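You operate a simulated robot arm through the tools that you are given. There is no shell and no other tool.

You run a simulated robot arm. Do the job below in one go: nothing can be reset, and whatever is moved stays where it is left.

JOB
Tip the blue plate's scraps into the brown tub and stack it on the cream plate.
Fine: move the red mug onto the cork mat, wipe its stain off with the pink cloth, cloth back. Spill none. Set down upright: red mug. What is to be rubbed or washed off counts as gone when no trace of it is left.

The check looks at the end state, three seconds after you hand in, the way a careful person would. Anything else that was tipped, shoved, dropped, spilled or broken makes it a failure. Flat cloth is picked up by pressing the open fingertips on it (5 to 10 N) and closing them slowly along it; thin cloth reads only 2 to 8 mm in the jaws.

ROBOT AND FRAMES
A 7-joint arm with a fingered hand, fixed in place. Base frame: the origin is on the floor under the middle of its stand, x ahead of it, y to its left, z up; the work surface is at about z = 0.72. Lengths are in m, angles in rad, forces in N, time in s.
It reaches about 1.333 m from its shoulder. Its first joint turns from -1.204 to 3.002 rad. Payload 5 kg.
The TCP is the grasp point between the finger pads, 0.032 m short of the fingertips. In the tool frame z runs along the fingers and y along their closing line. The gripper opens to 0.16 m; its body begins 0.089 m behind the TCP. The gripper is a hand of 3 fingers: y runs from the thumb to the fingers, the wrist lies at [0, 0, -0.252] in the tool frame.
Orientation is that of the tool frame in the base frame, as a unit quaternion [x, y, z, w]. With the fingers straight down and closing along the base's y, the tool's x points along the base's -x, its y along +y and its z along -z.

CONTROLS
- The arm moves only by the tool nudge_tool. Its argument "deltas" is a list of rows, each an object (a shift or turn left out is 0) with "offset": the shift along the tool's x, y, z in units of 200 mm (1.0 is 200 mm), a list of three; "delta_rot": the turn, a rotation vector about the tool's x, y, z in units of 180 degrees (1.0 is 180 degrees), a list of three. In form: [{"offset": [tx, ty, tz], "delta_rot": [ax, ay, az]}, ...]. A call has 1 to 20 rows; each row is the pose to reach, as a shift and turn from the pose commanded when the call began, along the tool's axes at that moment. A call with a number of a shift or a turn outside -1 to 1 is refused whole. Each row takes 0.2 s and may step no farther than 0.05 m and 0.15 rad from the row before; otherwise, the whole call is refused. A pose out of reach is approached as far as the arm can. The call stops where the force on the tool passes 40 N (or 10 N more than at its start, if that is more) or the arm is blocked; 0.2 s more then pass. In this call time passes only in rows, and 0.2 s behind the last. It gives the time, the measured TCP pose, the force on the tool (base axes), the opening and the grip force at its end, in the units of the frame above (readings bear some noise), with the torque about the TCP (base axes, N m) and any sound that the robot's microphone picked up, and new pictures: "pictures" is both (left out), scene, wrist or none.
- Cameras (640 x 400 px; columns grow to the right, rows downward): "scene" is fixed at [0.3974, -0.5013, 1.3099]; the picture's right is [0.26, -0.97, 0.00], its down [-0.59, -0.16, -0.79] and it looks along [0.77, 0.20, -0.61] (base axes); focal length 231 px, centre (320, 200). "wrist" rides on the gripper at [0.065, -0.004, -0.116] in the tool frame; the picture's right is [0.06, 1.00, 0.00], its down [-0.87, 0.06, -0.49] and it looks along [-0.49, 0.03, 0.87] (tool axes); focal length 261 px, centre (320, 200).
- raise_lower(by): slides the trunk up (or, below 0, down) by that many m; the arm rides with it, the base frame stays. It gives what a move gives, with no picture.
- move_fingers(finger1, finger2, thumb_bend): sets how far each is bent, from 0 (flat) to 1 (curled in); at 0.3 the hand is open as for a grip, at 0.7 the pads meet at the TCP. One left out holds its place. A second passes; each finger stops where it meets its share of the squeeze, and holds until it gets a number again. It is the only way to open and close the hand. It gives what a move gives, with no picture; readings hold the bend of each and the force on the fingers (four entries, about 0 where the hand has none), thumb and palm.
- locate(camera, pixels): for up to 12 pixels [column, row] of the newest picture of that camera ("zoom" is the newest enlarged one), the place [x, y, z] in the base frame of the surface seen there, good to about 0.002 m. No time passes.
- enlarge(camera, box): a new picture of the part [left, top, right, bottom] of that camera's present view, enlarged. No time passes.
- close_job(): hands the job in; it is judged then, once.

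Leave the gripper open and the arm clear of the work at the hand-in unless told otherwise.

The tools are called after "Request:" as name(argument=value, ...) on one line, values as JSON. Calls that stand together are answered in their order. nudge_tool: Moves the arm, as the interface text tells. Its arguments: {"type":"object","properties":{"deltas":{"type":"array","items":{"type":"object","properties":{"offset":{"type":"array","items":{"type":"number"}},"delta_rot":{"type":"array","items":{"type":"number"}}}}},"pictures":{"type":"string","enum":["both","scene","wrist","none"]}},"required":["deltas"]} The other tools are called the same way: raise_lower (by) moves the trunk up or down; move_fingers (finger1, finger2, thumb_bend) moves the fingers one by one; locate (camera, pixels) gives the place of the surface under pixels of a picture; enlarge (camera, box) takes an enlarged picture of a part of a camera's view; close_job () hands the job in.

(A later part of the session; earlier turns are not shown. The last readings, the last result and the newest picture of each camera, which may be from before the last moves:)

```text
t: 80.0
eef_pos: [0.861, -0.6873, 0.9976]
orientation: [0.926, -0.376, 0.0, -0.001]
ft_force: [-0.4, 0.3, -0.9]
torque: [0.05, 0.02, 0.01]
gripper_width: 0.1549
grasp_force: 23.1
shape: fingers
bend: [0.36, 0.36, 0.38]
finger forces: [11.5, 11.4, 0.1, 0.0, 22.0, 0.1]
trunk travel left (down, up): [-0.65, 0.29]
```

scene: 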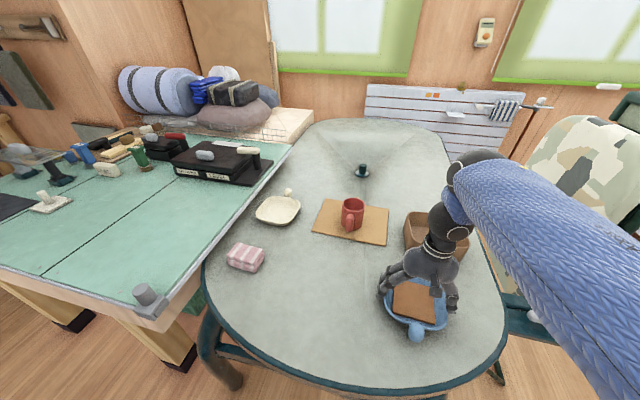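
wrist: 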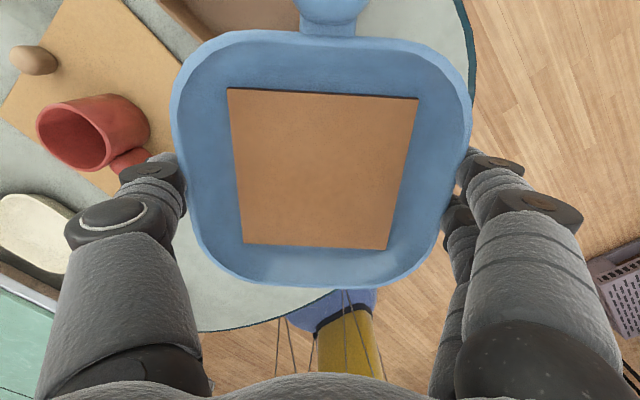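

Slab and plate unmoved in the hand. Finish the turn (44°) and move to (0.90, -0.727, 0.96).

Request:
nudge_tool(deltas=[{"offset": [0.04, 0.001, 0.027], "delta_rot": [0, 0, -0.035]}, {"offset": [0.08, 0.002, 0.054], "delta_rot": [0, 0, -0.07]}, {"offset": [0.12, 0.003, 0.08], "delta_rot": [0, 0, -0.105]}, {"offset": [0.16, 0.004, 0.107], "delta_rot": [0, 0, -0.14]}, {"offset": [0.2, 0.005, 0.134], "delta_rot": [0, 0, -0.175]}, {"offset": [0.24, 0.006, 0.16], "delta_rot": [0, 0, -0.21]}, {"offset": [0.279, 0.007, 0.188], "delta_rot": [0, 0, -0.2456]}], pictures="wrist")

```text
t: 81.6
eef_pos: [0.8998, -0.7292, 0.9611]
orientation: [1.0, 0.0, 0.0, 0.0]
ft_force: [-0.1, -0.7, -1.8]
torque: [0.02, 0.04, 0.01]
gripper_width: 0.1548
grasp_force: 23.0
shape: fingers
bend: [0.36, 0.36, 0.38]
finger forces: [11.4, 11.5, 0.0, 0.0, 22.0, 0.0]
trunk travel left (down, up): [-0.65, 0.29]
```

wrist: 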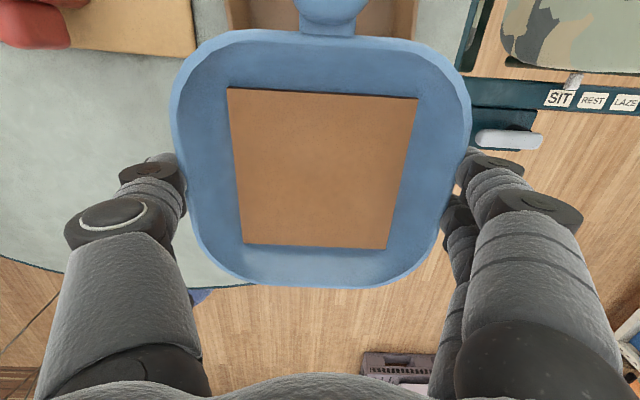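

Hand is squarely at 180°, all steady. Now tilt gradually to 40° (below where the slab could leave over the wall) while moving forward over the tub to x≈0.99.

Request:
nudge_tool(deltas=[{"offset": [0.07, 0, 0], "delta_rot": [0, 0.025, 0]}, {"offset": [0.15, 0, 0], "delta_rot": [0, 0.06, 0]}, {"offset": [0.23, 0, 0], "delta_rot": [0, 0.095, 0]}, {"offset": [0.31, 0, 0], "delta_rot": [0, 0.13, 0]}, {"offset": [0.38, 0, 0], "delta_rot": [0, 0.165, 0]}, {"offset": [0.43, 0, 0.05], "delta_rot": [0, 0.195, 0]}, {"offset": [0.47, 0, 0.1], "delta_rot": [0, 0.22, 0]}], pictures="both")

```text
t: 83.2
eef_pos: [0.9929, -0.7278, 0.9412]
orientation: [0.941, 0.0, 0.339, 0.0]
ft_force: [0.4, -0.8, -2.2]
torque: [0.01, 0.02, 0.0]
gripper_width: 0.1549
grasp_force: 22.4
shape: fingers
bend: [0.36, 0.36, 0.38]
finger forces: [11.3, 11.2, 0.0, 0.0, 21.8, 0.0]
trunk travel left (down, up): [-0.65, 0.29]
```

scene: 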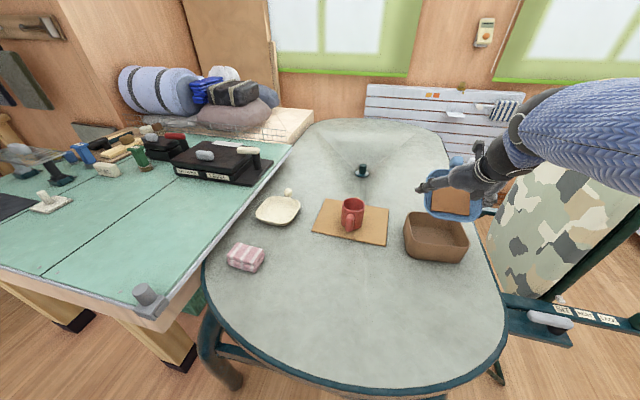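
wrist: 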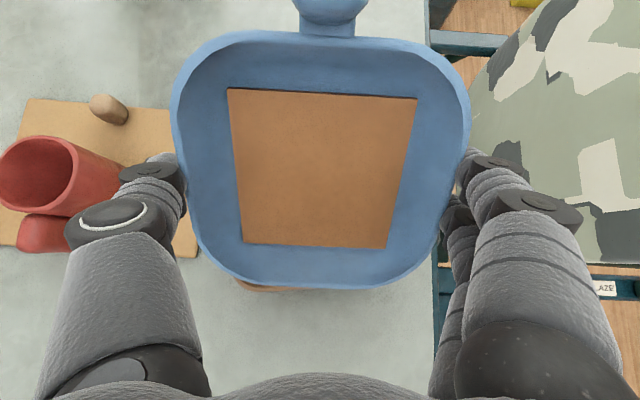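

The slab holds by friction at 40°. The low edge is over the tub. Move to x≈1.02, lower by 0.05 m, and tilt on to 65°.

Request:
nudge_tool(deltas=[{"offset": [-0.01, 0, 0.06], "delta_rot": [0, 0.02, 0]}, {"offset": [-0.02, 0, 0.12], "delta_rot": [0, 0.04, 0]}, {"offset": [-0.03, 0, 0.18], "delta_rot": [0, 0.07, 0]}, {"offset": [-0.04, 0, 0.24], "delta_rot": [0, 0.1, 0]}, {"offset": [-0.044, 0, 0.288], "delta_rot": [0, 0.14, 0]}], pictures="both")

```text
t: 84.4
eef_pos: [1.0237, -0.7293, 0.8897]
orientation: [0.844, -0.002, 0.536, 0.0]
ft_force: [0.3, -0.6, -1.0]
torque: [0.03, 0.05, -0.01]
gripper_width: 0.1548
grasp_force: 22.0
shape: fingers
bend: [0.36, 0.36, 0.38]
finger forces: [11.1, 11.1, 0.0, 0.0, 21.5, 0.0]
trunk travel left (down, up): [-0.65, 0.29]
```

scene: 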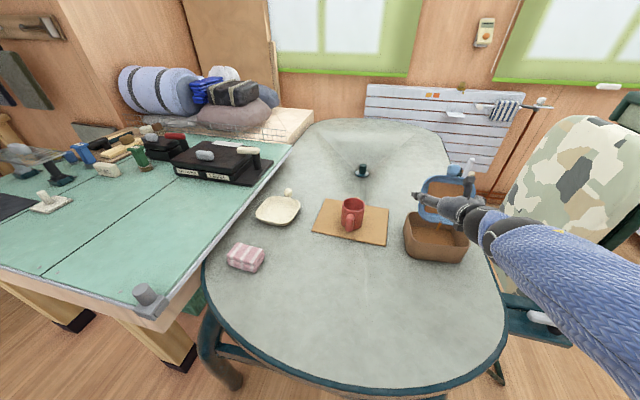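
wrist: 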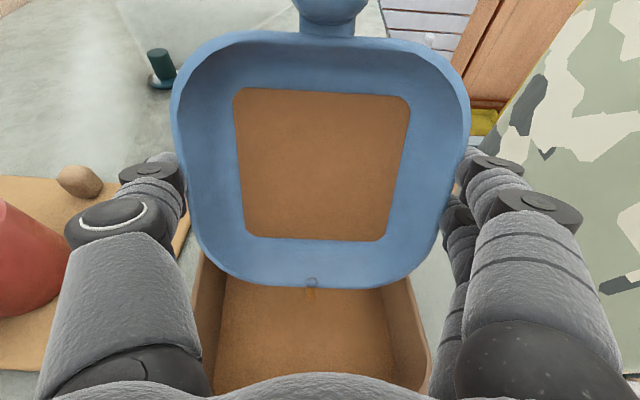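

Something changed: the brown patch on the plate now has rounded corners and there's a small orange stream at (312,288) running over the rim into the tub. I'll enlarge.

Request:
enlarge(camera="wrist", box=[170, 60, 480, 400])

Request:
enlarge(camera="scene", box=[385, 160, 505, 275])

```text
1.18 times, centred on (325, 230) of wrist
```

zoom: 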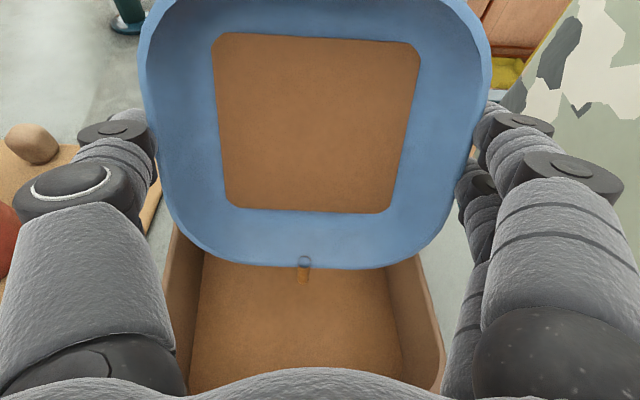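

```text
3.48 times, centred on (445, 218) of scene
```

zoom: 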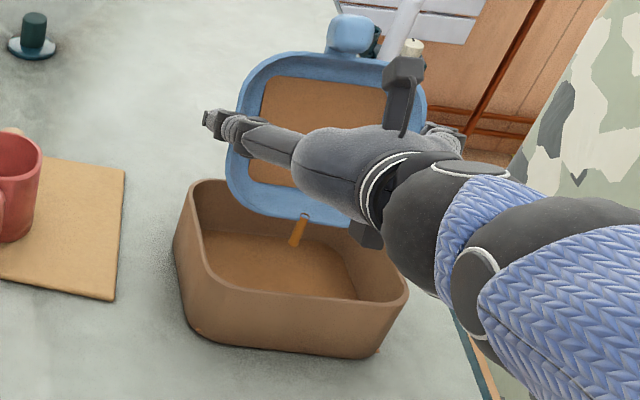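

The scraps behave as pourable matter, now streaming from the low rim down into the middle of the tub. I'll hold here, then tilt on gradually to 90° so it runs out fully, keeping the low rim over the tub middle.

Request:
nudge_tool(deltas=[{"offset": [0, 0, 0], "delta_rot": [0, 0, 0]}, {"offset": [0, 0, 0], "delta_rot": [0, 0.01, 0]}, {"offset": [0, 0, 0], "delta_rot": [0, 0.02, 0]}, {"offset": [0, 0, 0], "delta_rot": [0, 0.03, 0]}, {"offset": [0, 0, 0], "delta_rot": [0, 0.04, 0]}, {"offset": [0, 0, 0], "delta_rot": [0, 0.05, 0]}, {"offset": [0, 0, 0], "delta_rot": [0, 0.06, 0]}, {"offset": [0, 0, 0], "delta_rot": [0, 0.07, 0]}], pictures="both")

```text
t: 86.2
eef_pos: [1.0237, -0.7286, 0.8902]
orientation: [0.78, -0.001, 0.625, 0.001]
ft_force: [0.5, 0.3, -1.6]
torque: [0.0, 0.04, 0.0]
gripper_width: 0.1548
grasp_force: 21.8
shape: fingers
bend: [0.36, 0.36, 0.38]
finger forces: [11.2, 11.0, 0.0, 0.0, 21.6, 0.0]
trunk travel left (down, up): [-0.65, 0.29]
```

scene: 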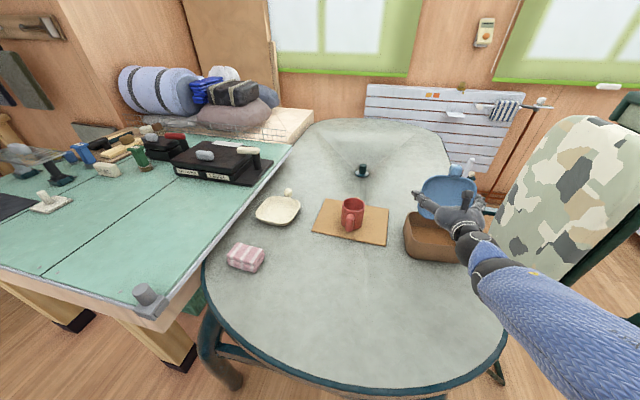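
wrist: 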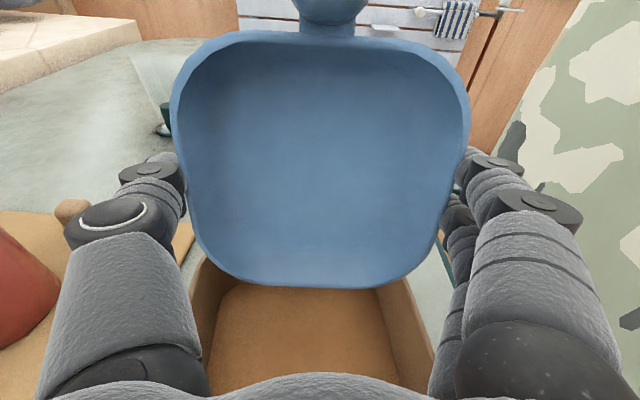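

The plate is empty now and the tub floor shows an orange-brown layer. Enlarge to check for remnants or drips before turning it back.

Request:
enlarge(camera="wrist", box=[160, 20, 480, 400])

Request:
enlarge(camera="scene", box=[385, 160, 505, 275])

```text
1.05 times, centred on (320, 210) of wrist (not enlarged: the box is as wide or as high as the picture)
```

zoom: 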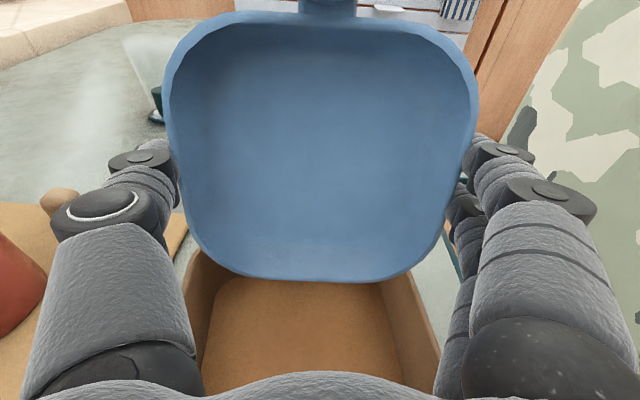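

```text
3.48 times, centred on (445, 218) of scene
```

zoom: 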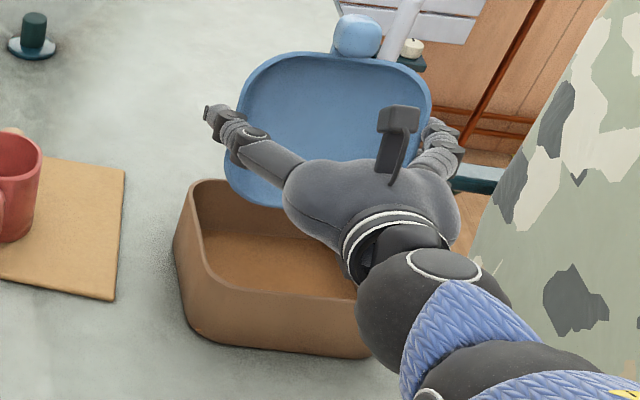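

Looks empty. For certainty tilt a further 10° and hold a second so any last bit drops.

Request:
nudge_tool(deltas=[{"offset": [0, 0, 0], "delta_rot": [0, 0.03, 0]}, {"offset": [0, 0, 0], "delta_rot": [0, 0.06, 0]}, {"offset": [0, 0, 0], "delta_rot": [0, 0.06, 0]}, {"offset": [0, 0, 0], "delta_rot": [0, 0.06, 0]}, {"offset": [0, 0, 0], "delta_rot": [0, 0.06, 0]}, {"offset": [0, 0, 0], "delta_rot": [0, 0.06, 0]}], pictures="wrist")

```text
t: 87.6
eef_pos: [1.0236, -0.729, 0.8896]
orientation: [0.718, -0.001, 0.696, 0.0]
ft_force: [-0.2, -0.2, -1.4]
torque: [0.01, 0.05, 0.01]
gripper_width: 0.1552
grasp_force: 22.0
shape: fingers
bend: [0.36, 0.36, 0.38]
finger forces: [11.1, 11.0, 0.1, 0.0, 21.7, 0.0]
trunk travel left (down, up): [-0.65, 0.29]
```

wrist: 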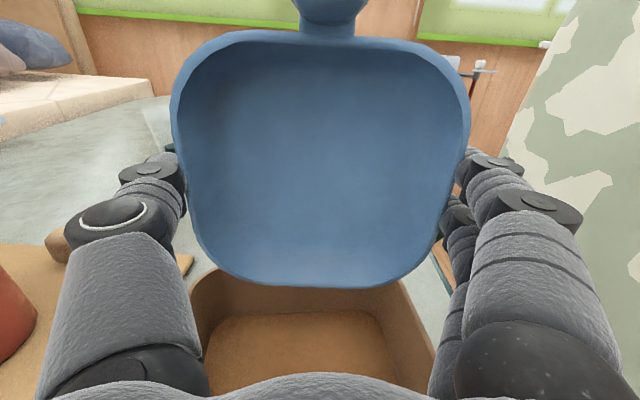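

Nothing left. Bring the plate back level, reversing the same path: up and back to (0.90, -0.73, 0.96).

Request:
nudge_tool(deltas=[{"offset": [0.05, 0, -0.02], "delta_rot": [0, -0.03, 0]}, {"offset": [0.1, 0, -0.05], "delta_rot": [0, -0.07, 0]}, {"offset": [0.15, 0, -0.08], "delta_rot": [0, -0.11, 0]}, {"offset": [0.19, 0, -0.1], "delta_rot": [0, -0.15, 0]}, {"offset": [0.22, 0, -0.125], "delta_rot": [0, -0.19, 0]}, {"offset": [0.24, 0, -0.145], "delta_rot": [0, -0.23, 0]}, {"offset": [0.255, 0, -0.165], "delta_rot": [0, -0.27, 0]}, {"offset": [0.27, 0, -0.22], "delta_rot": [0, -0.305, 0]}, {"offset": [0.285, 0, -0.3], "delta_rot": [0, -0.34, 0]}, {"offset": [0.3, 0, -0.38], "delta_rot": [0, -0.375, 0]}, {"offset": [0.315, 0, -0.46], "delta_rot": [0, -0.41, 0]}, {"offset": [0.33, 0, -0.54], "delta_rot": [0, -0.445, 0]}, {"offset": [0.34, 0, -0.6], "delta_rot": [0, -0.475, 0]}, {"offset": [0.34, 0, -0.63], "delta_rot": [0, -0.49, 0]}], pictures="both")

```text
t: 90.6
eef_pos: [0.8981, -0.7296, 0.9633]
orientation: [1.0, -0.002, -0.001, -0.001]
ft_force: [-1.0, 0.1, -2.5]
torque: [-0.03, -0.01, 0.0]
gripper_width: 0.1548
grasp_force: 21.1
shape: fingers
bend: [0.36, 0.36, 0.38]
finger forces: [11.1, 11.0, 0.0, 0.0, 21.2, 0.0]
trunk travel left (down, up): [-0.65, 0.29]
```

scene: 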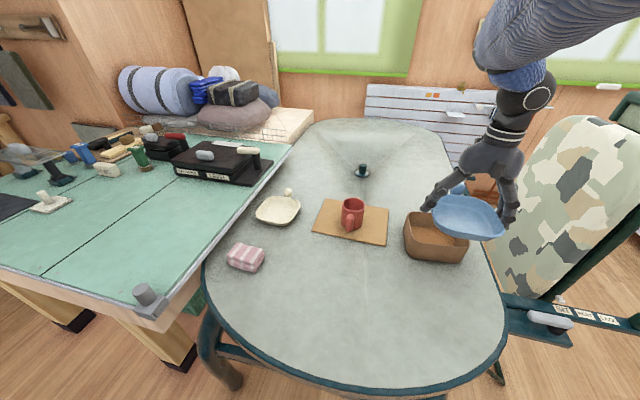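
wrist: 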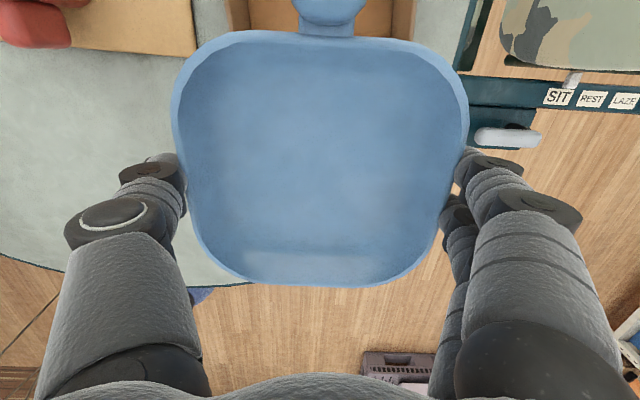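

The plate is empty, clean and level in the grip; nothing spilled around the tub. Now turn back (+144° of 180°) while travelling to about (0.80, -0.53) at z 0.96.

Request:
nudge_tool(deltas=[{"offset": [-0.025, -0.05, 0], "delta_rot": [0, 0, 0.03]}, {"offset": [-0.05, -0.1, 0], "delta_rot": [0, 0, 0.07]}, {"offset": [-0.075, -0.15, 0], "delta_rot": [0, 0, 0.11]}, {"offset": [-0.1, -0.2, 0], "delta_rot": [0, 0, 0.15]}, {"offset": [-0.125, -0.25, 0], "delta_rot": [0, 0, 0.19]}, {"offset": [-0.15, -0.3, 0], "delta_rot": [0, 0, 0.23]}, {"offset": [-0.175, -0.35, 0], "delta_rot": [0, 0, 0.27]}, {"offset": [-0.2, -0.4, 0], "delta_rot": [0, 0, 0.31]}, {"offset": [-0.225, -0.45, 0], "delta_rot": [0, 0, 0.35]}, {"offset": [-0.25, -0.5, 0], "delta_rot": [0, 0, 0.39]}, {"offset": [-0.275, -0.55, 0], "delta_rot": [0, 0, 0.43]}, {"offset": [-0.3, -0.6, 0], "delta_rot": [0, 0, 0.47]}, {"offset": [-0.325, -0.65, 0], "delta_rot": [0, 0, 0.51]}, {"offset": [-0.35, -0.7, 0], "delta_rot": [0, 0, 0.55]}, {"offset": [-0.375, -0.75, 0], "delta_rot": [0, 0, 0.59]}, {"offset": [-0.4, -0.8, 0], "delta_rot": [0, 0, 0.63]}, {"offset": [-0.425, -0.85, 0], "delta_rot": [0, 0, 0.67]}, {"offset": [-0.45, -0.9, 0], "delta_rot": [0, 0, 0.71]}, {"offset": [-0.475, -0.95, 0], "delta_rot": [0, 0, 0.75]}, {"offset": [-0.5, -1.0, 0], "delta_rot": [0, 0, 0.79]}], pictures="wrist")

```text
t: 94.8
eef_pos: [0.8004, -0.5279, 0.9639]
orientation: [-0.322, 0.947, 0.0, -0.001]
ft_force: [0.1, -0.3, -1.4]
torque: [0.0, -0.01, 0.04]
gripper_width: 0.1547
grasp_force: 21.1
shape: fingers
bend: [0.36, 0.36, 0.38]
finger forces: [10.8, 10.9, 0.1, 0.1, 20.8, 0.1]
trunk travel left (down, up): [-0.65, 0.29]
```

wrist: 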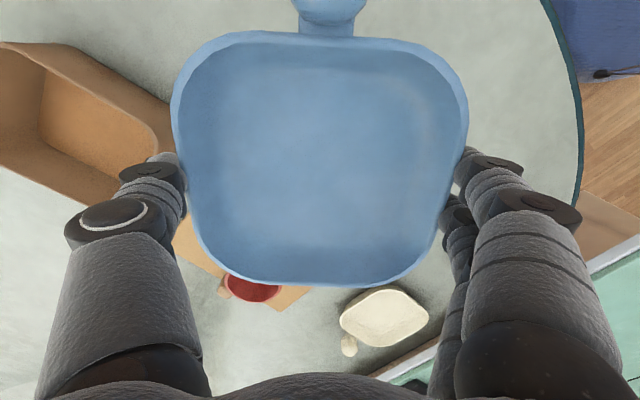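

Steady. Finish the turn (37.6°) while moving on to (0.90, -0.35), still at z 0.96 above the mug.

Request:
nudge_tool(deltas=[{"offset": [-0.134, 0.057, 0], "delta_rot": [0, 0, 0.03]}, {"offset": [-0.268, 0.114, 0], "delta_rot": [0, 0, 0.06]}, {"offset": [-0.402, 0.171, 0], "delta_rot": [0, 0, 0.09]}, {"offset": [-0.536, 0.228, 0], "delta_rot": [0, 0, 0.12]}, {"offset": [-0.67, 0.285, 0], "delta_rot": [0, 0, 0.15]}, {"offset": [-0.804, 0.342, 0], "delta_rot": [0, 0, 0.18]}, {"offset": [-0.94, 0.4, 0], "delta_rot": [0, 0, 0.209]}], pictures="both")

```text
t: 96.4
eef_pos: [0.9008, -0.3484, 0.9611]
orientation: [0.001, 1.0, 0.0, -0.001]
ft_force: [0.4, -1.0, -1.9]
torque: [-0.01, -0.04, 0.02]
gripper_width: 0.1542
grasp_force: 20.6
shape: fingers
bend: [0.36, 0.36, 0.38]
finger forces: [10.8, 10.8, 0.0, 0.1, 20.6, 0.1]
trunk travel left (down, up): [-0.65, 0.29]
```

scene: 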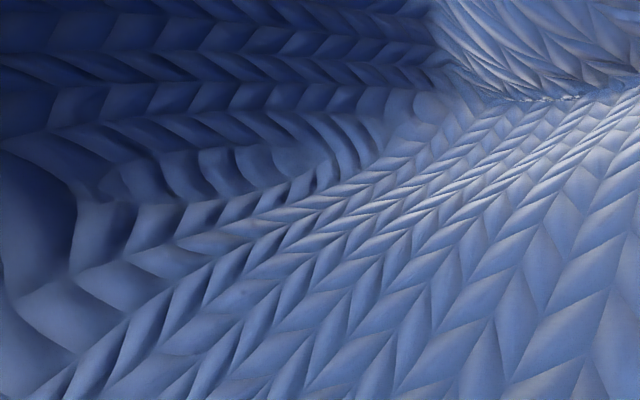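
wrist: 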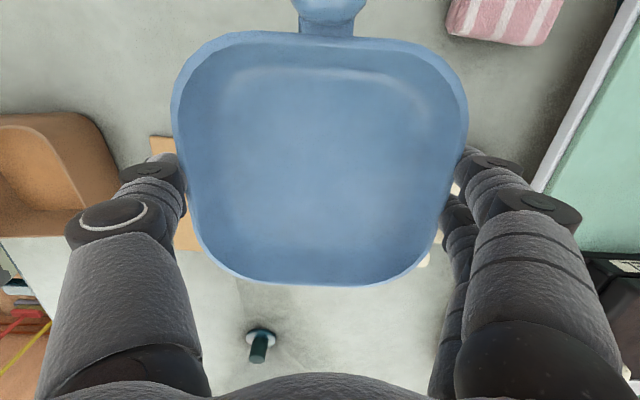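

I want an accurate view of the cream plate from the wrist camera before placing. I'll back off to (0.70, -0.178, 0.87), straight in front of it, where it should show just below the blue plate's edge.

Request:
nudge_tool(deltas=[{"offset": [0.125, 0.106, 0.05]}, {"offset": [0.25, 0.212, 0.1]}, {"offset": [0.375, 0.319, 0.16]}, {"offset": [0.5, 0.425, 0.22]}, {"offset": [0.625, 0.531, 0.28]}, {"offset": [0.75, 0.638, 0.34]}, {"offset": [0.875, 0.744, 0.4]}, {"offset": [1.0, 0.85, 0.45]}], pictures="both")

```text
t: 98.2
eef_pos: [0.7, -0.1804, 0.874]
orientation: [0.001, 1.0, -0.001, 0.0]
ft_force: [0.3, -0.2, -1.4]
torque: [-0.01, -0.06, 0.0]
gripper_width: 0.1542
grasp_force: 21.0
shape: fingers
bend: [0.36, 0.36, 0.38]
finger forces: [10.8, 10.8, 0.0, 0.0, 20.7, 0.0]
trunk travel left (down, up): [-0.65, 0.29]
```

scene: 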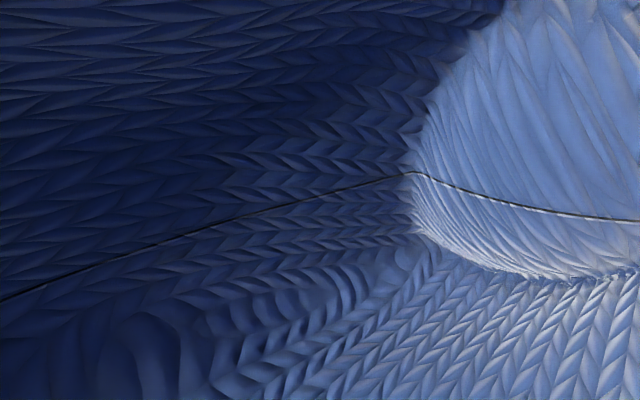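
wrist: 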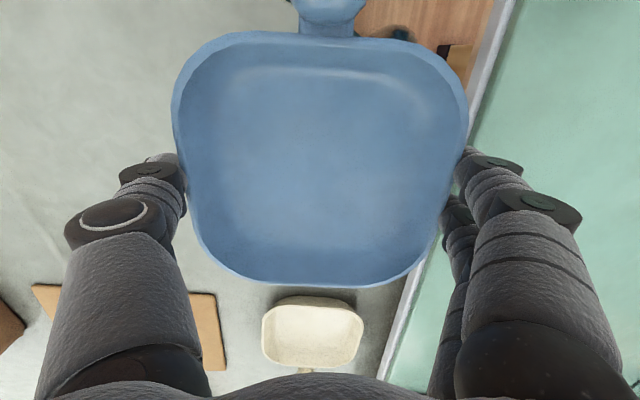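

The cream plate shows at (312,333). Enlarge and measure its rim.

Request:
enlarge(camera="wrist", box=[240, 280, 400, 380])

```text
4.00 times, centred on (320, 330) of wrist
```

zoom: 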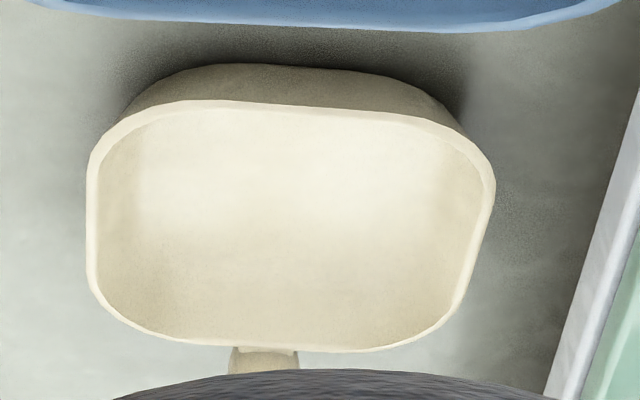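

Request:
locate(camera="zoom", pixels=[[91, 180], [92, 240], [93, 270], [491, 190], [482, 240], [460, 300], [200, 104], [300, 106], [380, 116], [260, 343], [330, 349], [400, 340]])

Request:
locate(camera="zoom", pixels=[[120, 130], [450, 133], [120, 320], [430, 325], [265, 360], [240, 360], [295, 360], [290, 200], [290, 300], [330, 68], [200, 70], [560, 350]])

```text
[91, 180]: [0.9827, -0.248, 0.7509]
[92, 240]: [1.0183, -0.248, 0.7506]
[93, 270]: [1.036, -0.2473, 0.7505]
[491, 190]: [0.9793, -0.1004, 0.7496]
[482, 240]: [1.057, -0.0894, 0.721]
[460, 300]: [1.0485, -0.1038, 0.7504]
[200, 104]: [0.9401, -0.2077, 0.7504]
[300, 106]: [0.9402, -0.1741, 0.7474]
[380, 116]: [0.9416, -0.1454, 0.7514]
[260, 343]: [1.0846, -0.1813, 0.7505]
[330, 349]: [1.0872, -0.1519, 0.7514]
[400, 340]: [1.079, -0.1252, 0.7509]
```

```text
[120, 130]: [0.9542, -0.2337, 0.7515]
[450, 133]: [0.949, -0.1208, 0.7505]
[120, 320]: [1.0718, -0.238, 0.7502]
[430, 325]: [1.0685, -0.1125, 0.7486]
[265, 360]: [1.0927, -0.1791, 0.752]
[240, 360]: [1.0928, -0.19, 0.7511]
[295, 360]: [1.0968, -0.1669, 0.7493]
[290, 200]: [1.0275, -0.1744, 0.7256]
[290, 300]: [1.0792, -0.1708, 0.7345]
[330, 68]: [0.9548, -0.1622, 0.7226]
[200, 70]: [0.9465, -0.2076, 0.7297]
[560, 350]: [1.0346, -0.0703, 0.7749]
```

The green table's edge is quite close on the +y side; measure it precisely there.

Request:
locate(camera="zoom", pixels=[[545, 390], [560, 340], [575, 290], [600, 220], [625, 140], [560, 390], [580, 390], [600, 350], [620, 300], [635, 260], [590, 250], [612, 180]])

Request:
locate(camera="wrist", pixels=[[375, 375], [390, 378], [400, 380], [395, 340], [410, 300], [420, 270], [480, 80], [520, 100], [405, 330], [420, 330]])

```text
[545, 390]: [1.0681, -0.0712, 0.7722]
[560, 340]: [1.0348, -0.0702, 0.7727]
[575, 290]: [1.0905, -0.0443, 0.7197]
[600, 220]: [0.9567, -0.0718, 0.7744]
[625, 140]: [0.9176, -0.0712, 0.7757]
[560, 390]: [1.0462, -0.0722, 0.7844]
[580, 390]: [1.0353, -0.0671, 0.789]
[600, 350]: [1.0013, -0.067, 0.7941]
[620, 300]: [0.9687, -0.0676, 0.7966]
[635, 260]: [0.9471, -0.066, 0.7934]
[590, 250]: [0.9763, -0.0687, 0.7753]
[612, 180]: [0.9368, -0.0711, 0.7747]
```

```text
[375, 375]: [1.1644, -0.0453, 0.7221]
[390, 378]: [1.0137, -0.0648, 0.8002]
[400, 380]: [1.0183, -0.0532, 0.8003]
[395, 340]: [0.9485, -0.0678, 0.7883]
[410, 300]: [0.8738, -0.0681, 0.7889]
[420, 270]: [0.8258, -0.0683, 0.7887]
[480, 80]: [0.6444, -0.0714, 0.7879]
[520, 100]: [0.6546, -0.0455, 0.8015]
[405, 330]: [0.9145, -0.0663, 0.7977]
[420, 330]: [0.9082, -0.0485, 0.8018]
```

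The green table-top's edge is at y≈-0.070 between z 0.772 and 0.80, leaving about 1 cm beside the fingers: tight but workable with small finger openings. Cream centre is (1.0135, -0.1745), yaw about -2.5°. I'll check where the blue plate sits relative to the TCP.

Request:
locate(camera="wrist", pixels=[[177, 110], [176, 130], [465, 110], [462, 140], [265, 37], [385, 42], [280, 281], [360, 283], [320, 160], [455, 205], [187, 205], [240, 40]])

Request:
enlarge(camera="wrist", box=[100, 20, 560, 300])

```text
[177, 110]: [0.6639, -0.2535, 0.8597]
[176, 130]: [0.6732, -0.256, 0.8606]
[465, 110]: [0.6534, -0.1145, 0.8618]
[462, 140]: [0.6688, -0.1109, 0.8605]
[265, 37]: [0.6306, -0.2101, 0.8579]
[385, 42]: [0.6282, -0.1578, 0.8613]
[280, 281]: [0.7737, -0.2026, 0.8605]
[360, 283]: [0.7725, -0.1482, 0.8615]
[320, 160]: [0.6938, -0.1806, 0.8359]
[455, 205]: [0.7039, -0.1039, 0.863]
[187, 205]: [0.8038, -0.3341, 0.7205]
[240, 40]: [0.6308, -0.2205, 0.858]
```

```text
1.39 times, centred on (330, 160) of wrist
```

zoom: 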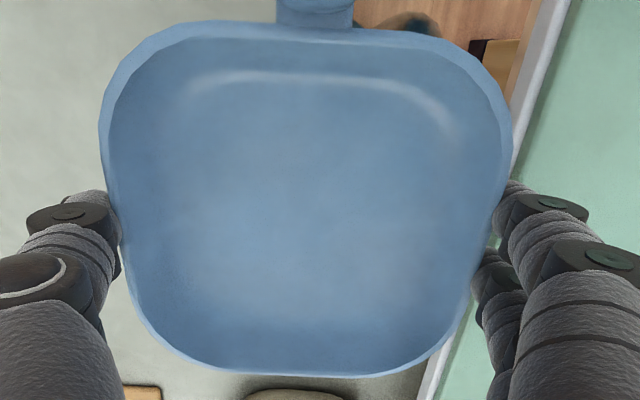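

The blue plate hasn't shifted in the hand. Its centre is about 2 mm ahead of the TCP. Move forward 0.2 m with a 2.5° turn to match the cream plate.

Request:
nudge_tool(deltas=[{"offset": [-0.1, 0.002, 0], "delta_rot": [0, 0, 0.002]}, {"offset": [-0.23, 0.005, 0], "delta_rot": [0, 0, 0.004]}, {"offset": [-0.36, 0.008, 0], "delta_rot": [0, 0, 0.006]}, {"offset": [-0.49, 0.011, 0], "delta_rot": [0, 0, 0.008]}, {"offset": [-0.62, 0.014, 0], "delta_rot": [0, 0, 0.01]}, {"offset": [-0.75, 0.017, 0], "delta_rot": [0, 0, 0.012]}, {"offset": [-0.88, 0.02, 0], "delta_rot": [0, 0, 0.014]}, {"offset": [-1.0, 0.022, 0], "delta_rot": [0, 0, 0.014]}], pictures="none")

```text
t: 100.0
eef_pos: [0.9004, -0.1749, 0.8719]
orientation: [0.022, 1.0, 0.0, -0.001]
ft_force: [0.5, -0.4, -2.4]
torque: [0.0, -0.02, 0.0]
gripper_width: 0.1546
grasp_force: 21.7
shape: fingers
bend: [0.36, 0.36, 0.38]
finger forces: [10.8, 10.7, 0.0, 0.0, 20.7, 0.0]
trunk travel left (down, up): [-0.65, 0.29]
```

Now the last 0.111 m forward to above the cream plate, holding height, and take pictures.

Request:
nudge_tool(deltas=[{"offset": [-0.12, 0.006, 0]}, {"offset": [-0.25, 0.012, 0]}, {"offset": [-0.38, 0.018, 0]}, {"offset": [-0.48, 0.022, 0]}, {"offset": [-0.554, 0.026, 0]}, {"offset": [-0.554, 0.026, 0]}], pictures="both")

```text
t: 101.4
eef_pos: [1.0107, -0.1755, 0.8719]
orientation: [0.021, 1.0, 0.0, 0.0]
ft_force: [0.2, -0.2, -1.8]
torque: [0.04, -0.02, 0.01]
gripper_width: 0.1543
grasp_force: 20.9
shape: fingers
bend: [0.36, 0.36, 0.38]
finger forces: [10.8, 10.7, 0.1, 0.0, 20.6, 0.0]
trunk travel left (down, up): [-0.65, 0.29]
```

scene: 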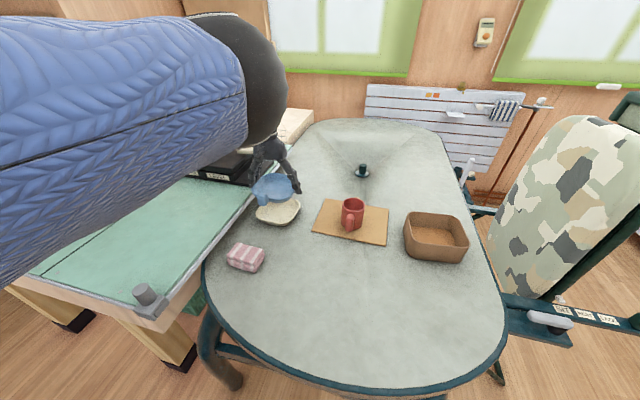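
wrist: 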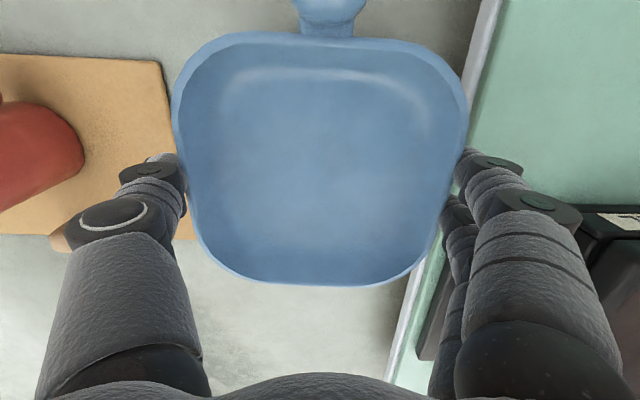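

The blue plate hovers over the cream one. Check the black box on the green table and enlarge the scene for clearances.

Request:
locate(camera="wrist", pixels=[[600, 225], [575, 240], [440, 320], [430, 340], [480, 40], [470, 80], [420, 280], [405, 320]])

Request:
enlarge(camera="scene", box=[225, 120, 335, 240])

```text
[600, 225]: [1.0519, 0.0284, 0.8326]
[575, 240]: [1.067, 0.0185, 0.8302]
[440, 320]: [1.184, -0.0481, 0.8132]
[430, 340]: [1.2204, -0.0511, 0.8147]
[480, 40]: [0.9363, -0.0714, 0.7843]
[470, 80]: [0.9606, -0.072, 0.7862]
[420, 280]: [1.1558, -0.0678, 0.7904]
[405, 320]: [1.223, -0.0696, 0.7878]
```

```text
3.33 times, centred on (280, 180) of scene
```

zoom: 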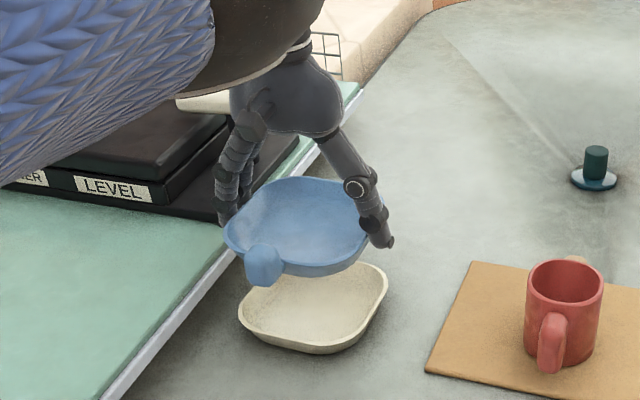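

Clear all round. Descend 0.06 m in gentle steps to z≈0.81 (fingertips then beside the green table edge), watching sideways force.

Request:
nudge_tool(deltas=[{"offset": [0, 0, 0.05]}, {"offset": [0, 0, 0.11]}, {"offset": [0, 0, 0.17]}, {"offset": [0, 0, 0.22]}, {"offset": [0, 0, 0.27]}, {"offset": [0, 0, 0.31]}], pictures="both")

Request:
enlarge(camera="scene", box=[225, 140, 325, 240])

```text
t: 102.8
eef_pos: [1.0113, -0.1744, 0.81]
orientation: [0.021, 1.0, 0.0, 0.0]
ft_force: [-0.6, 0.1, -2.0]
torque: [-0.01, 0.01, 0.0]
gripper_width: 0.1543
grasp_force: 20.9
shape: fingers
bend: [0.36, 0.36, 0.38]
finger forces: [10.8, 10.6, 0.1, 0.1, 20.6, 0.1]
trunk travel left (down, up): [-0.65, 0.29]
```

scene: 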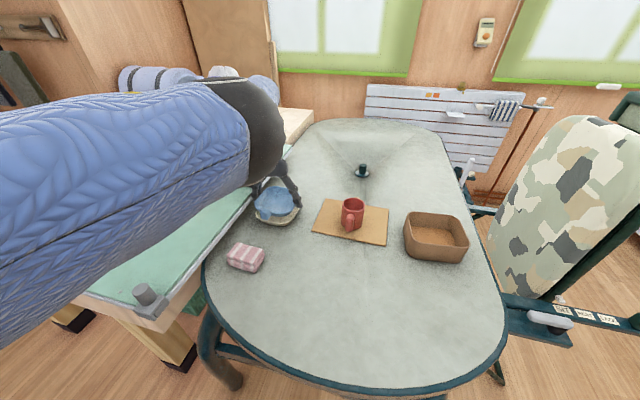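
wrist: 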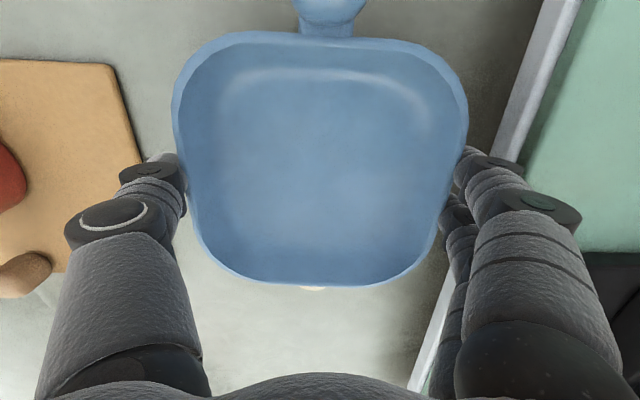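

```text
4.00 times, centred on (275, 190) of scene
```

zoom: 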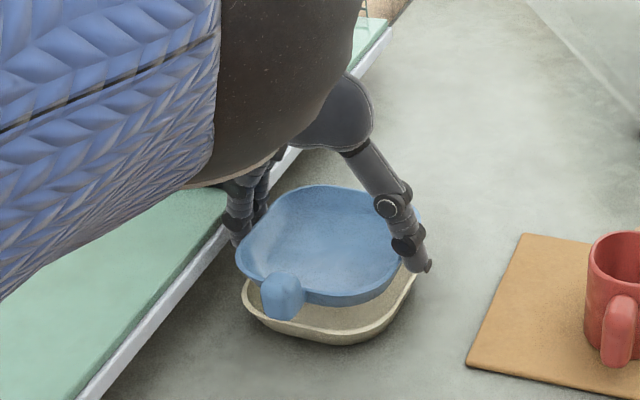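

No sideways force. I'll check the forearm's height over the green table and the alignment of the two rims in the enlarged view.

Request:
locate(camera="zoom", pixels=[[60, 250], [180, 180], [280, 150], [250, 240], [340, 300], [410, 260], [300, 188], [245, 290], [300, 335], [400, 300], [245, 215], [262, 200]])

Request:
locate(camera="scene", pixels=[[60, 300], [10, 310], [100, 250], [180, 200], [240, 180]])

```text
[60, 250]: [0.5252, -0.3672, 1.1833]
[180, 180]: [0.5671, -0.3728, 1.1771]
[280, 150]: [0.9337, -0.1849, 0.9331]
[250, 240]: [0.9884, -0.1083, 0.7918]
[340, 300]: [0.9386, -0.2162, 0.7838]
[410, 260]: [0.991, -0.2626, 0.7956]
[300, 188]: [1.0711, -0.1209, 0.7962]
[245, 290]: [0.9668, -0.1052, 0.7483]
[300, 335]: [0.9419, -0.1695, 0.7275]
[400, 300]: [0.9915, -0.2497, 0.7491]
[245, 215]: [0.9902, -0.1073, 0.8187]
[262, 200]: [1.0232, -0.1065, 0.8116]
```

```text
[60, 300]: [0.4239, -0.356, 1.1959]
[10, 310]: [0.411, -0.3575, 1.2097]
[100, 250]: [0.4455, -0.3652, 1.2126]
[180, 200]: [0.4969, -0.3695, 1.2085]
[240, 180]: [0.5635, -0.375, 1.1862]
```

Forearm is at z≈1.18, far above everything. Lower 0.02 m more to where the blue base enters the cream rim.

Request:
nudge_tool(deltas=[{"offset": [0, 0, 0.025]}, {"offset": [0, 0, 0.05]}, {"offset": [0, 0, 0.075]}, {"offset": [0, 0, 0.1]}], pictures="both")

Request:
enlarge(camera="scene", box=[235, 160, 315, 235])

```text
t: 103.8
eef_pos: [1.0117, -0.175, 0.7911]
orientation: [0.021, 1.0, 0.0, -0.001]
ft_force: [-0.1, 0.1, -1.7]
torque: [0.0, -0.01, -0.01]
gripper_width: 0.1544
grasp_force: 20.6
shape: fingers
bend: [0.36, 0.36, 0.38]
finger forces: [10.7, 10.8, 0.0, 0.1, 20.6, 0.0]
trunk travel left (down, up): [-0.65, 0.29]
```

scene: 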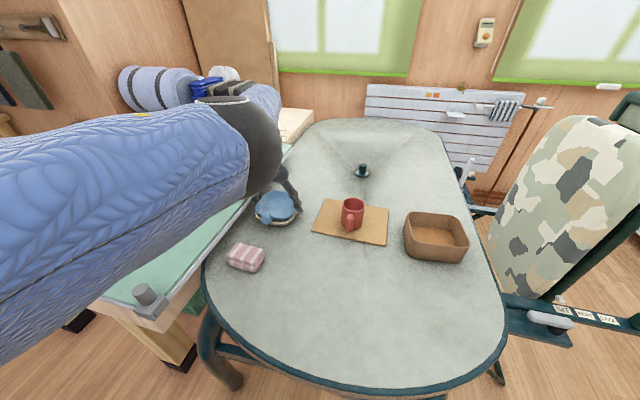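
wrist: 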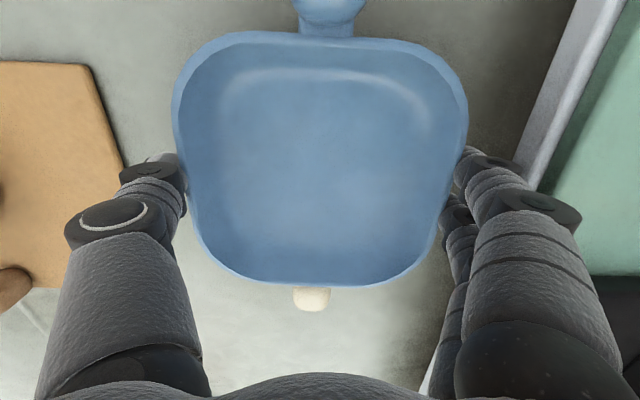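

```text
5.33 times, centred on (275, 198) of scene
```

zoom: 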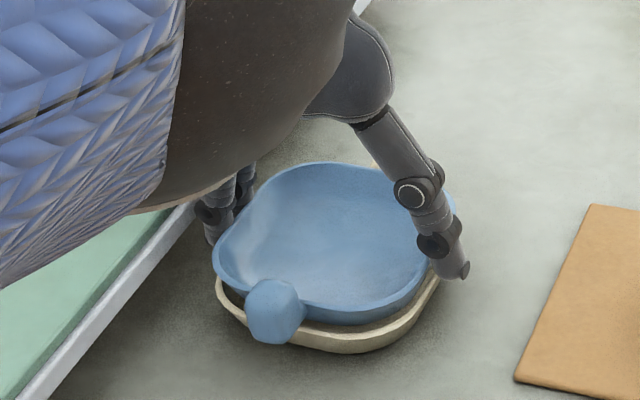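

Nearly in. Check the gap between the blue far rim and the cream knob at (312,298) in the wrist view.

Request:
enlarge(camera="wrist", box=[260, 250, 370, 330])

Request:
locate(camera="zoom", pixels=[[310, 185], [310, 175], [250, 180], [400, 180], [310, 215], [310, 195], [295, 250], [340, 250], [310, 300], [310, 150]])

```text
5.00 times, centred on (315, 290) of wrist
```

zoom: 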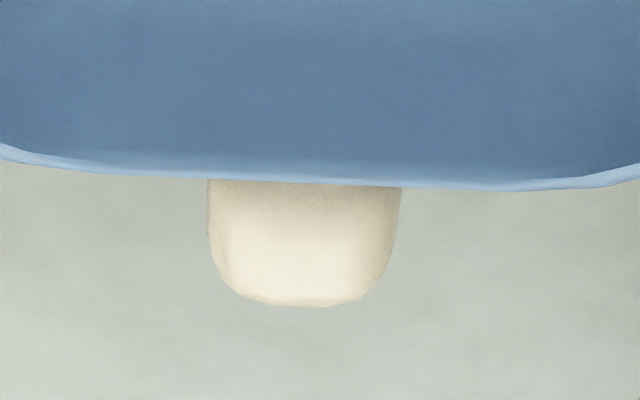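

```text
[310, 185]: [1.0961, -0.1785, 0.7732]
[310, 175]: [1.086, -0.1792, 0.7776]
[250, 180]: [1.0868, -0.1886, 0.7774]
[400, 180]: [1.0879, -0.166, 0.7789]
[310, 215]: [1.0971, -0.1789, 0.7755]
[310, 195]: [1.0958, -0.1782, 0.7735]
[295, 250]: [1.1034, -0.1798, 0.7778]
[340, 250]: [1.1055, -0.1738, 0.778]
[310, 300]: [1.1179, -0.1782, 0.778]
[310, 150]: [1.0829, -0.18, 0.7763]
```

Gap to the knob is about 6 mm. Continue down 0.014 m in small steps.

Request:
nudge_tool(deltas=[{"offset": [0, 0, 0.015]}, {"offset": [0, 0, 0.03]}, {"offset": [0, 0, 0.045]}, {"offset": [0, 0, 0.06]}, {"offset": [0, 0, 0.07]}], pictures="none")

```text
t: 105.0
eef_pos: [1.0098, -0.1742, 0.7782]
orientation: [0.022, 1.0, -0.001, 0.001]
ft_force: [1.1, -0.3, 11.6]
torque: [-0.33, 0.04, 0.0]
gripper_width: 0.1548
grasp_force: 20.9
shape: fingers
bend: [0.36, 0.36, 0.38]
finger forces: [10.4, 10.5, 0.0, 0.0, 21.8, 0.0]
trunk travel left (down, up): [-0.65, 0.29]
```

Contact: 11.6 N up with torque -0.33 N·m about x, i.e. pressing more on the -y (thumb) side. It came 6 mm earlier than expected, so look before going on.

Request:
nudge_tool(deltas=[{"offset": [0, 0, -0.01]}], pictures="both")

Request:
enlarge(camera="scene", box=[245, 175, 310, 230])

```text
t: 105.4
eef_pos: [1.0102, -0.1739, 0.7789]
orientation: [0.022, 1.0, 0.0, 0.0]
ft_force: [3.0, 0.1, 7.9]
torque: [-0.35, -0.01, 0.01]
gripper_width: 0.1546
grasp_force: 21.6
shape: fingers
bend: [0.36, 0.36, 0.38]
finger forces: [10.5, 10.6, 0.1, 0.0, 21.5, 0.1]
trunk travel left (down, up): [-0.65, 0.29]
```

scene: 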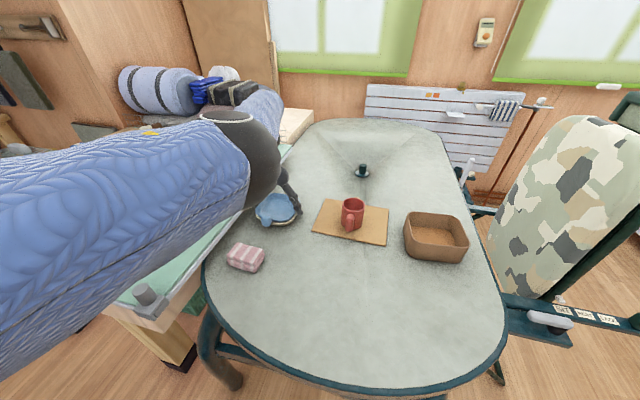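
wrist: 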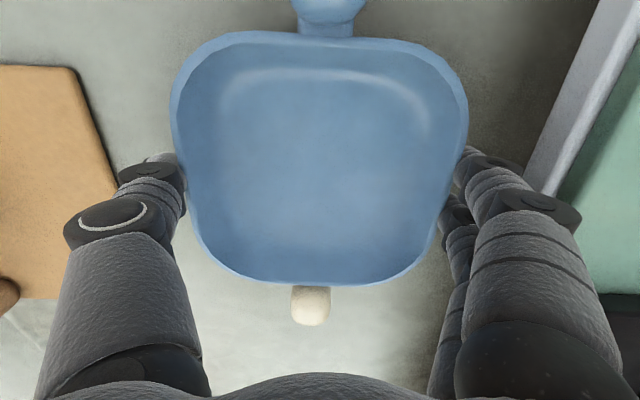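

```text
7.27 times, centred on (278, 202) of scene
```

zoom: 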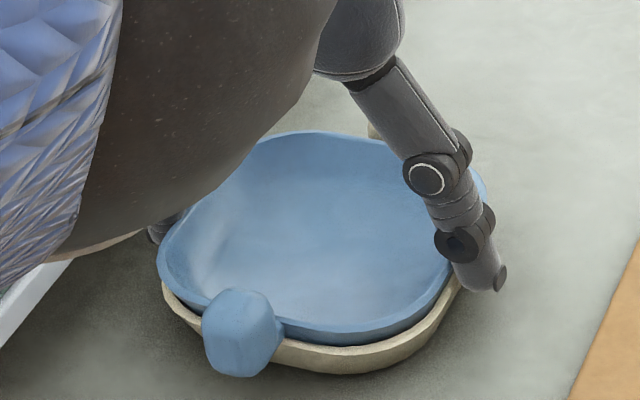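

Request:
locate(camera="zoom", pixels=[[163, 250], [190, 300], [330, 325], [420, 305], [450, 262], [170, 300], [190, 318], [300, 350], [400, 345], [450, 295], [462, 275], [485, 280]])

Request:
locate(camera="wrist", pixels=[[175, 110], [466, 110], [265, 36], [385, 42], [280, 281], [360, 283], [455, 200], [186, 190], [230, 262], [410, 262], [320, 160], [312, 305]])

```text
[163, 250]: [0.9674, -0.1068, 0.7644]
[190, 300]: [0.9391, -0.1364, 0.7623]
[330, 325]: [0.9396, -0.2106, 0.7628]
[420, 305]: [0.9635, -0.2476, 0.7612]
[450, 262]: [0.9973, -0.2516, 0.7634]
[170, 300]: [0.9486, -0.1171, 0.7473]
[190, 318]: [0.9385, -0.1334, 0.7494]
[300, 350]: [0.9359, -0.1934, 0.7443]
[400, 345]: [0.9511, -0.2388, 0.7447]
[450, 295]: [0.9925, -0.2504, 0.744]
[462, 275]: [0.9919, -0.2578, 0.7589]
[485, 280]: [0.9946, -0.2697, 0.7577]
```

```text
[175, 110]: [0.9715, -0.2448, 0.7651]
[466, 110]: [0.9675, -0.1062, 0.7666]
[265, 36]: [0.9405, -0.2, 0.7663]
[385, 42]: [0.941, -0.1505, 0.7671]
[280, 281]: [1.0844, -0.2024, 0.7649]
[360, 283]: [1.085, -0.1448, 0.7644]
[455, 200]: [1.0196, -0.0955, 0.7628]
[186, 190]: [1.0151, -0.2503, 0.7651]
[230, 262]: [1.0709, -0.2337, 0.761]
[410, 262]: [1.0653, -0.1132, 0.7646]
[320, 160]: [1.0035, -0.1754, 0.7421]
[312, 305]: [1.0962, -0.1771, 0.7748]
```

Both rims are level and concentric: blue rim at z≈0.765, cream at 0.750. With the steep walls, the blue wall now wedges on the cream's inner rim, which is the natural nesting height. Ease the push slightly, then open just a little.

Request:
nudge_tool(deltas=[{"offset": [0, 0, -0.005]}], pictures="none")

Request:
move_fingers(finger1=0.35, finger2=0.35, thumb_bend=0.36)

```text
t: 105.8
eef_pos: [1.0087, -0.1739, 0.7791]
orientation: [0.022, 1.0, 0.0, 0.0]
ft_force: [1.3, 1.1, 3.8]
torque: [-0.18, 0.01, 0.06]
gripper_width: 0.1544
grasp_force: 20.7
shape: fingers
bend: [0.36, 0.36, 0.38]
finger forces: [10.9, 11.0, 0.0, 0.0, 20.9, 0.0]
trunk travel left (down, up): [-0.65, 0.29]
```

```text
t: 106.8
eef_pos: [1.0096, -0.1746, 0.7792]
orientation: [0.022, 1.0, 0.001, 0.0]
ft_force: [-0.4, -0.9, -1.0]
torque: [-0.06, 0.02, -0.02]
gripper_width: 0.1565
grasp_force: 5.7
shape: fingers
bend: [0.33, 0.33, 0.35]
finger forces: [2.5, 2.6, 0.1, 0.1, 5.7, 0.0]
trunk travel left (down, up): [-0.65, 0.29]
```

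Grip down to 5.7 N with the plate sitting. Open further to about 0.31: a few mm clearance each side.

Request:
move_fingers(finger1=0.31, finger2=0.31, thumb_bend=0.31)

Request:
nudge_tool(deltas=[{"offset": [0, 0, -0.005]}], pictures="both")

Request:
enlarge(camera="scene", box=[245, 175, 310, 230])

```text
t: 107.8
eef_pos: [1.0096, -0.1735, 0.78]
orientation: [0.022, 1.0, 0.0, 0.0]
ft_force: [0.3, 0.9, 0.3]
torque: [-0.04, -0.01, 0.01]
gripper_width: 0.1637
grasp_force: 0.2
shape: fingers
bend: [0.31, 0.31, 0.31]
finger forces: [0.0, 0.0, 0.1, 0.0, 0.0, 0.0]
trunk travel left (down, up): [-0.65, 0.29]
```

```text
t: 108.2
eef_pos: [1.0098, -0.1735, 0.7804]
orientation: [0.021, 1.0, -0.001, 0.001]
ft_force: [0.6, -0.5, 0.7]
torque: [0.01, 0.02, 0.0]
gripper_width: 0.1636
grasp_force: 0.0
shape: fingers
bend: [0.31, 0.31, 0.31]
finger forces: [0.0, 0.0, 0.1, 0.0, 0.0, 0.1]
trunk travel left (down, up): [-0.65, 0.29]
```

scene: 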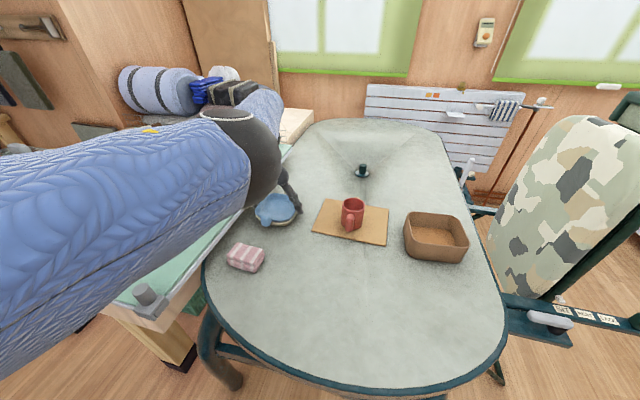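
wrist: 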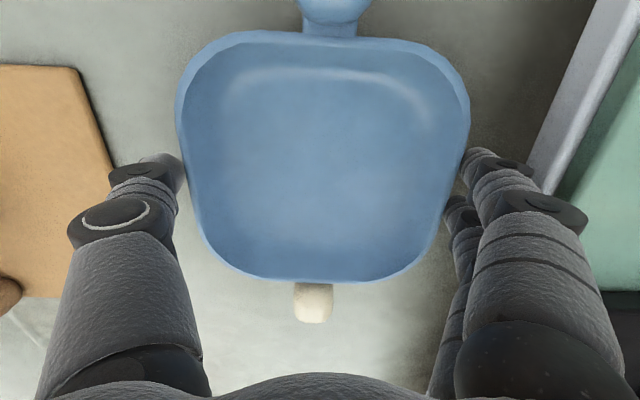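

```text
7.27 times, centred on (278, 202) of scene
```

zoom: 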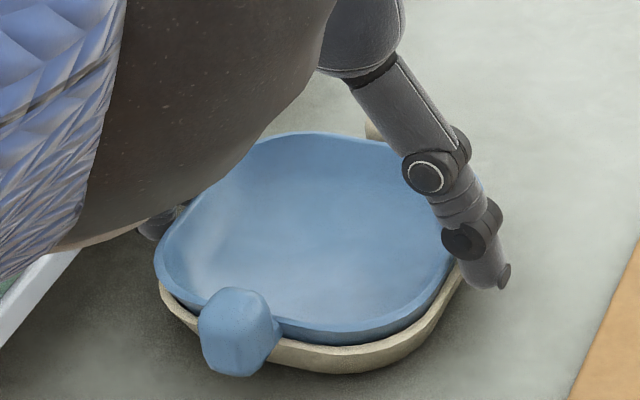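

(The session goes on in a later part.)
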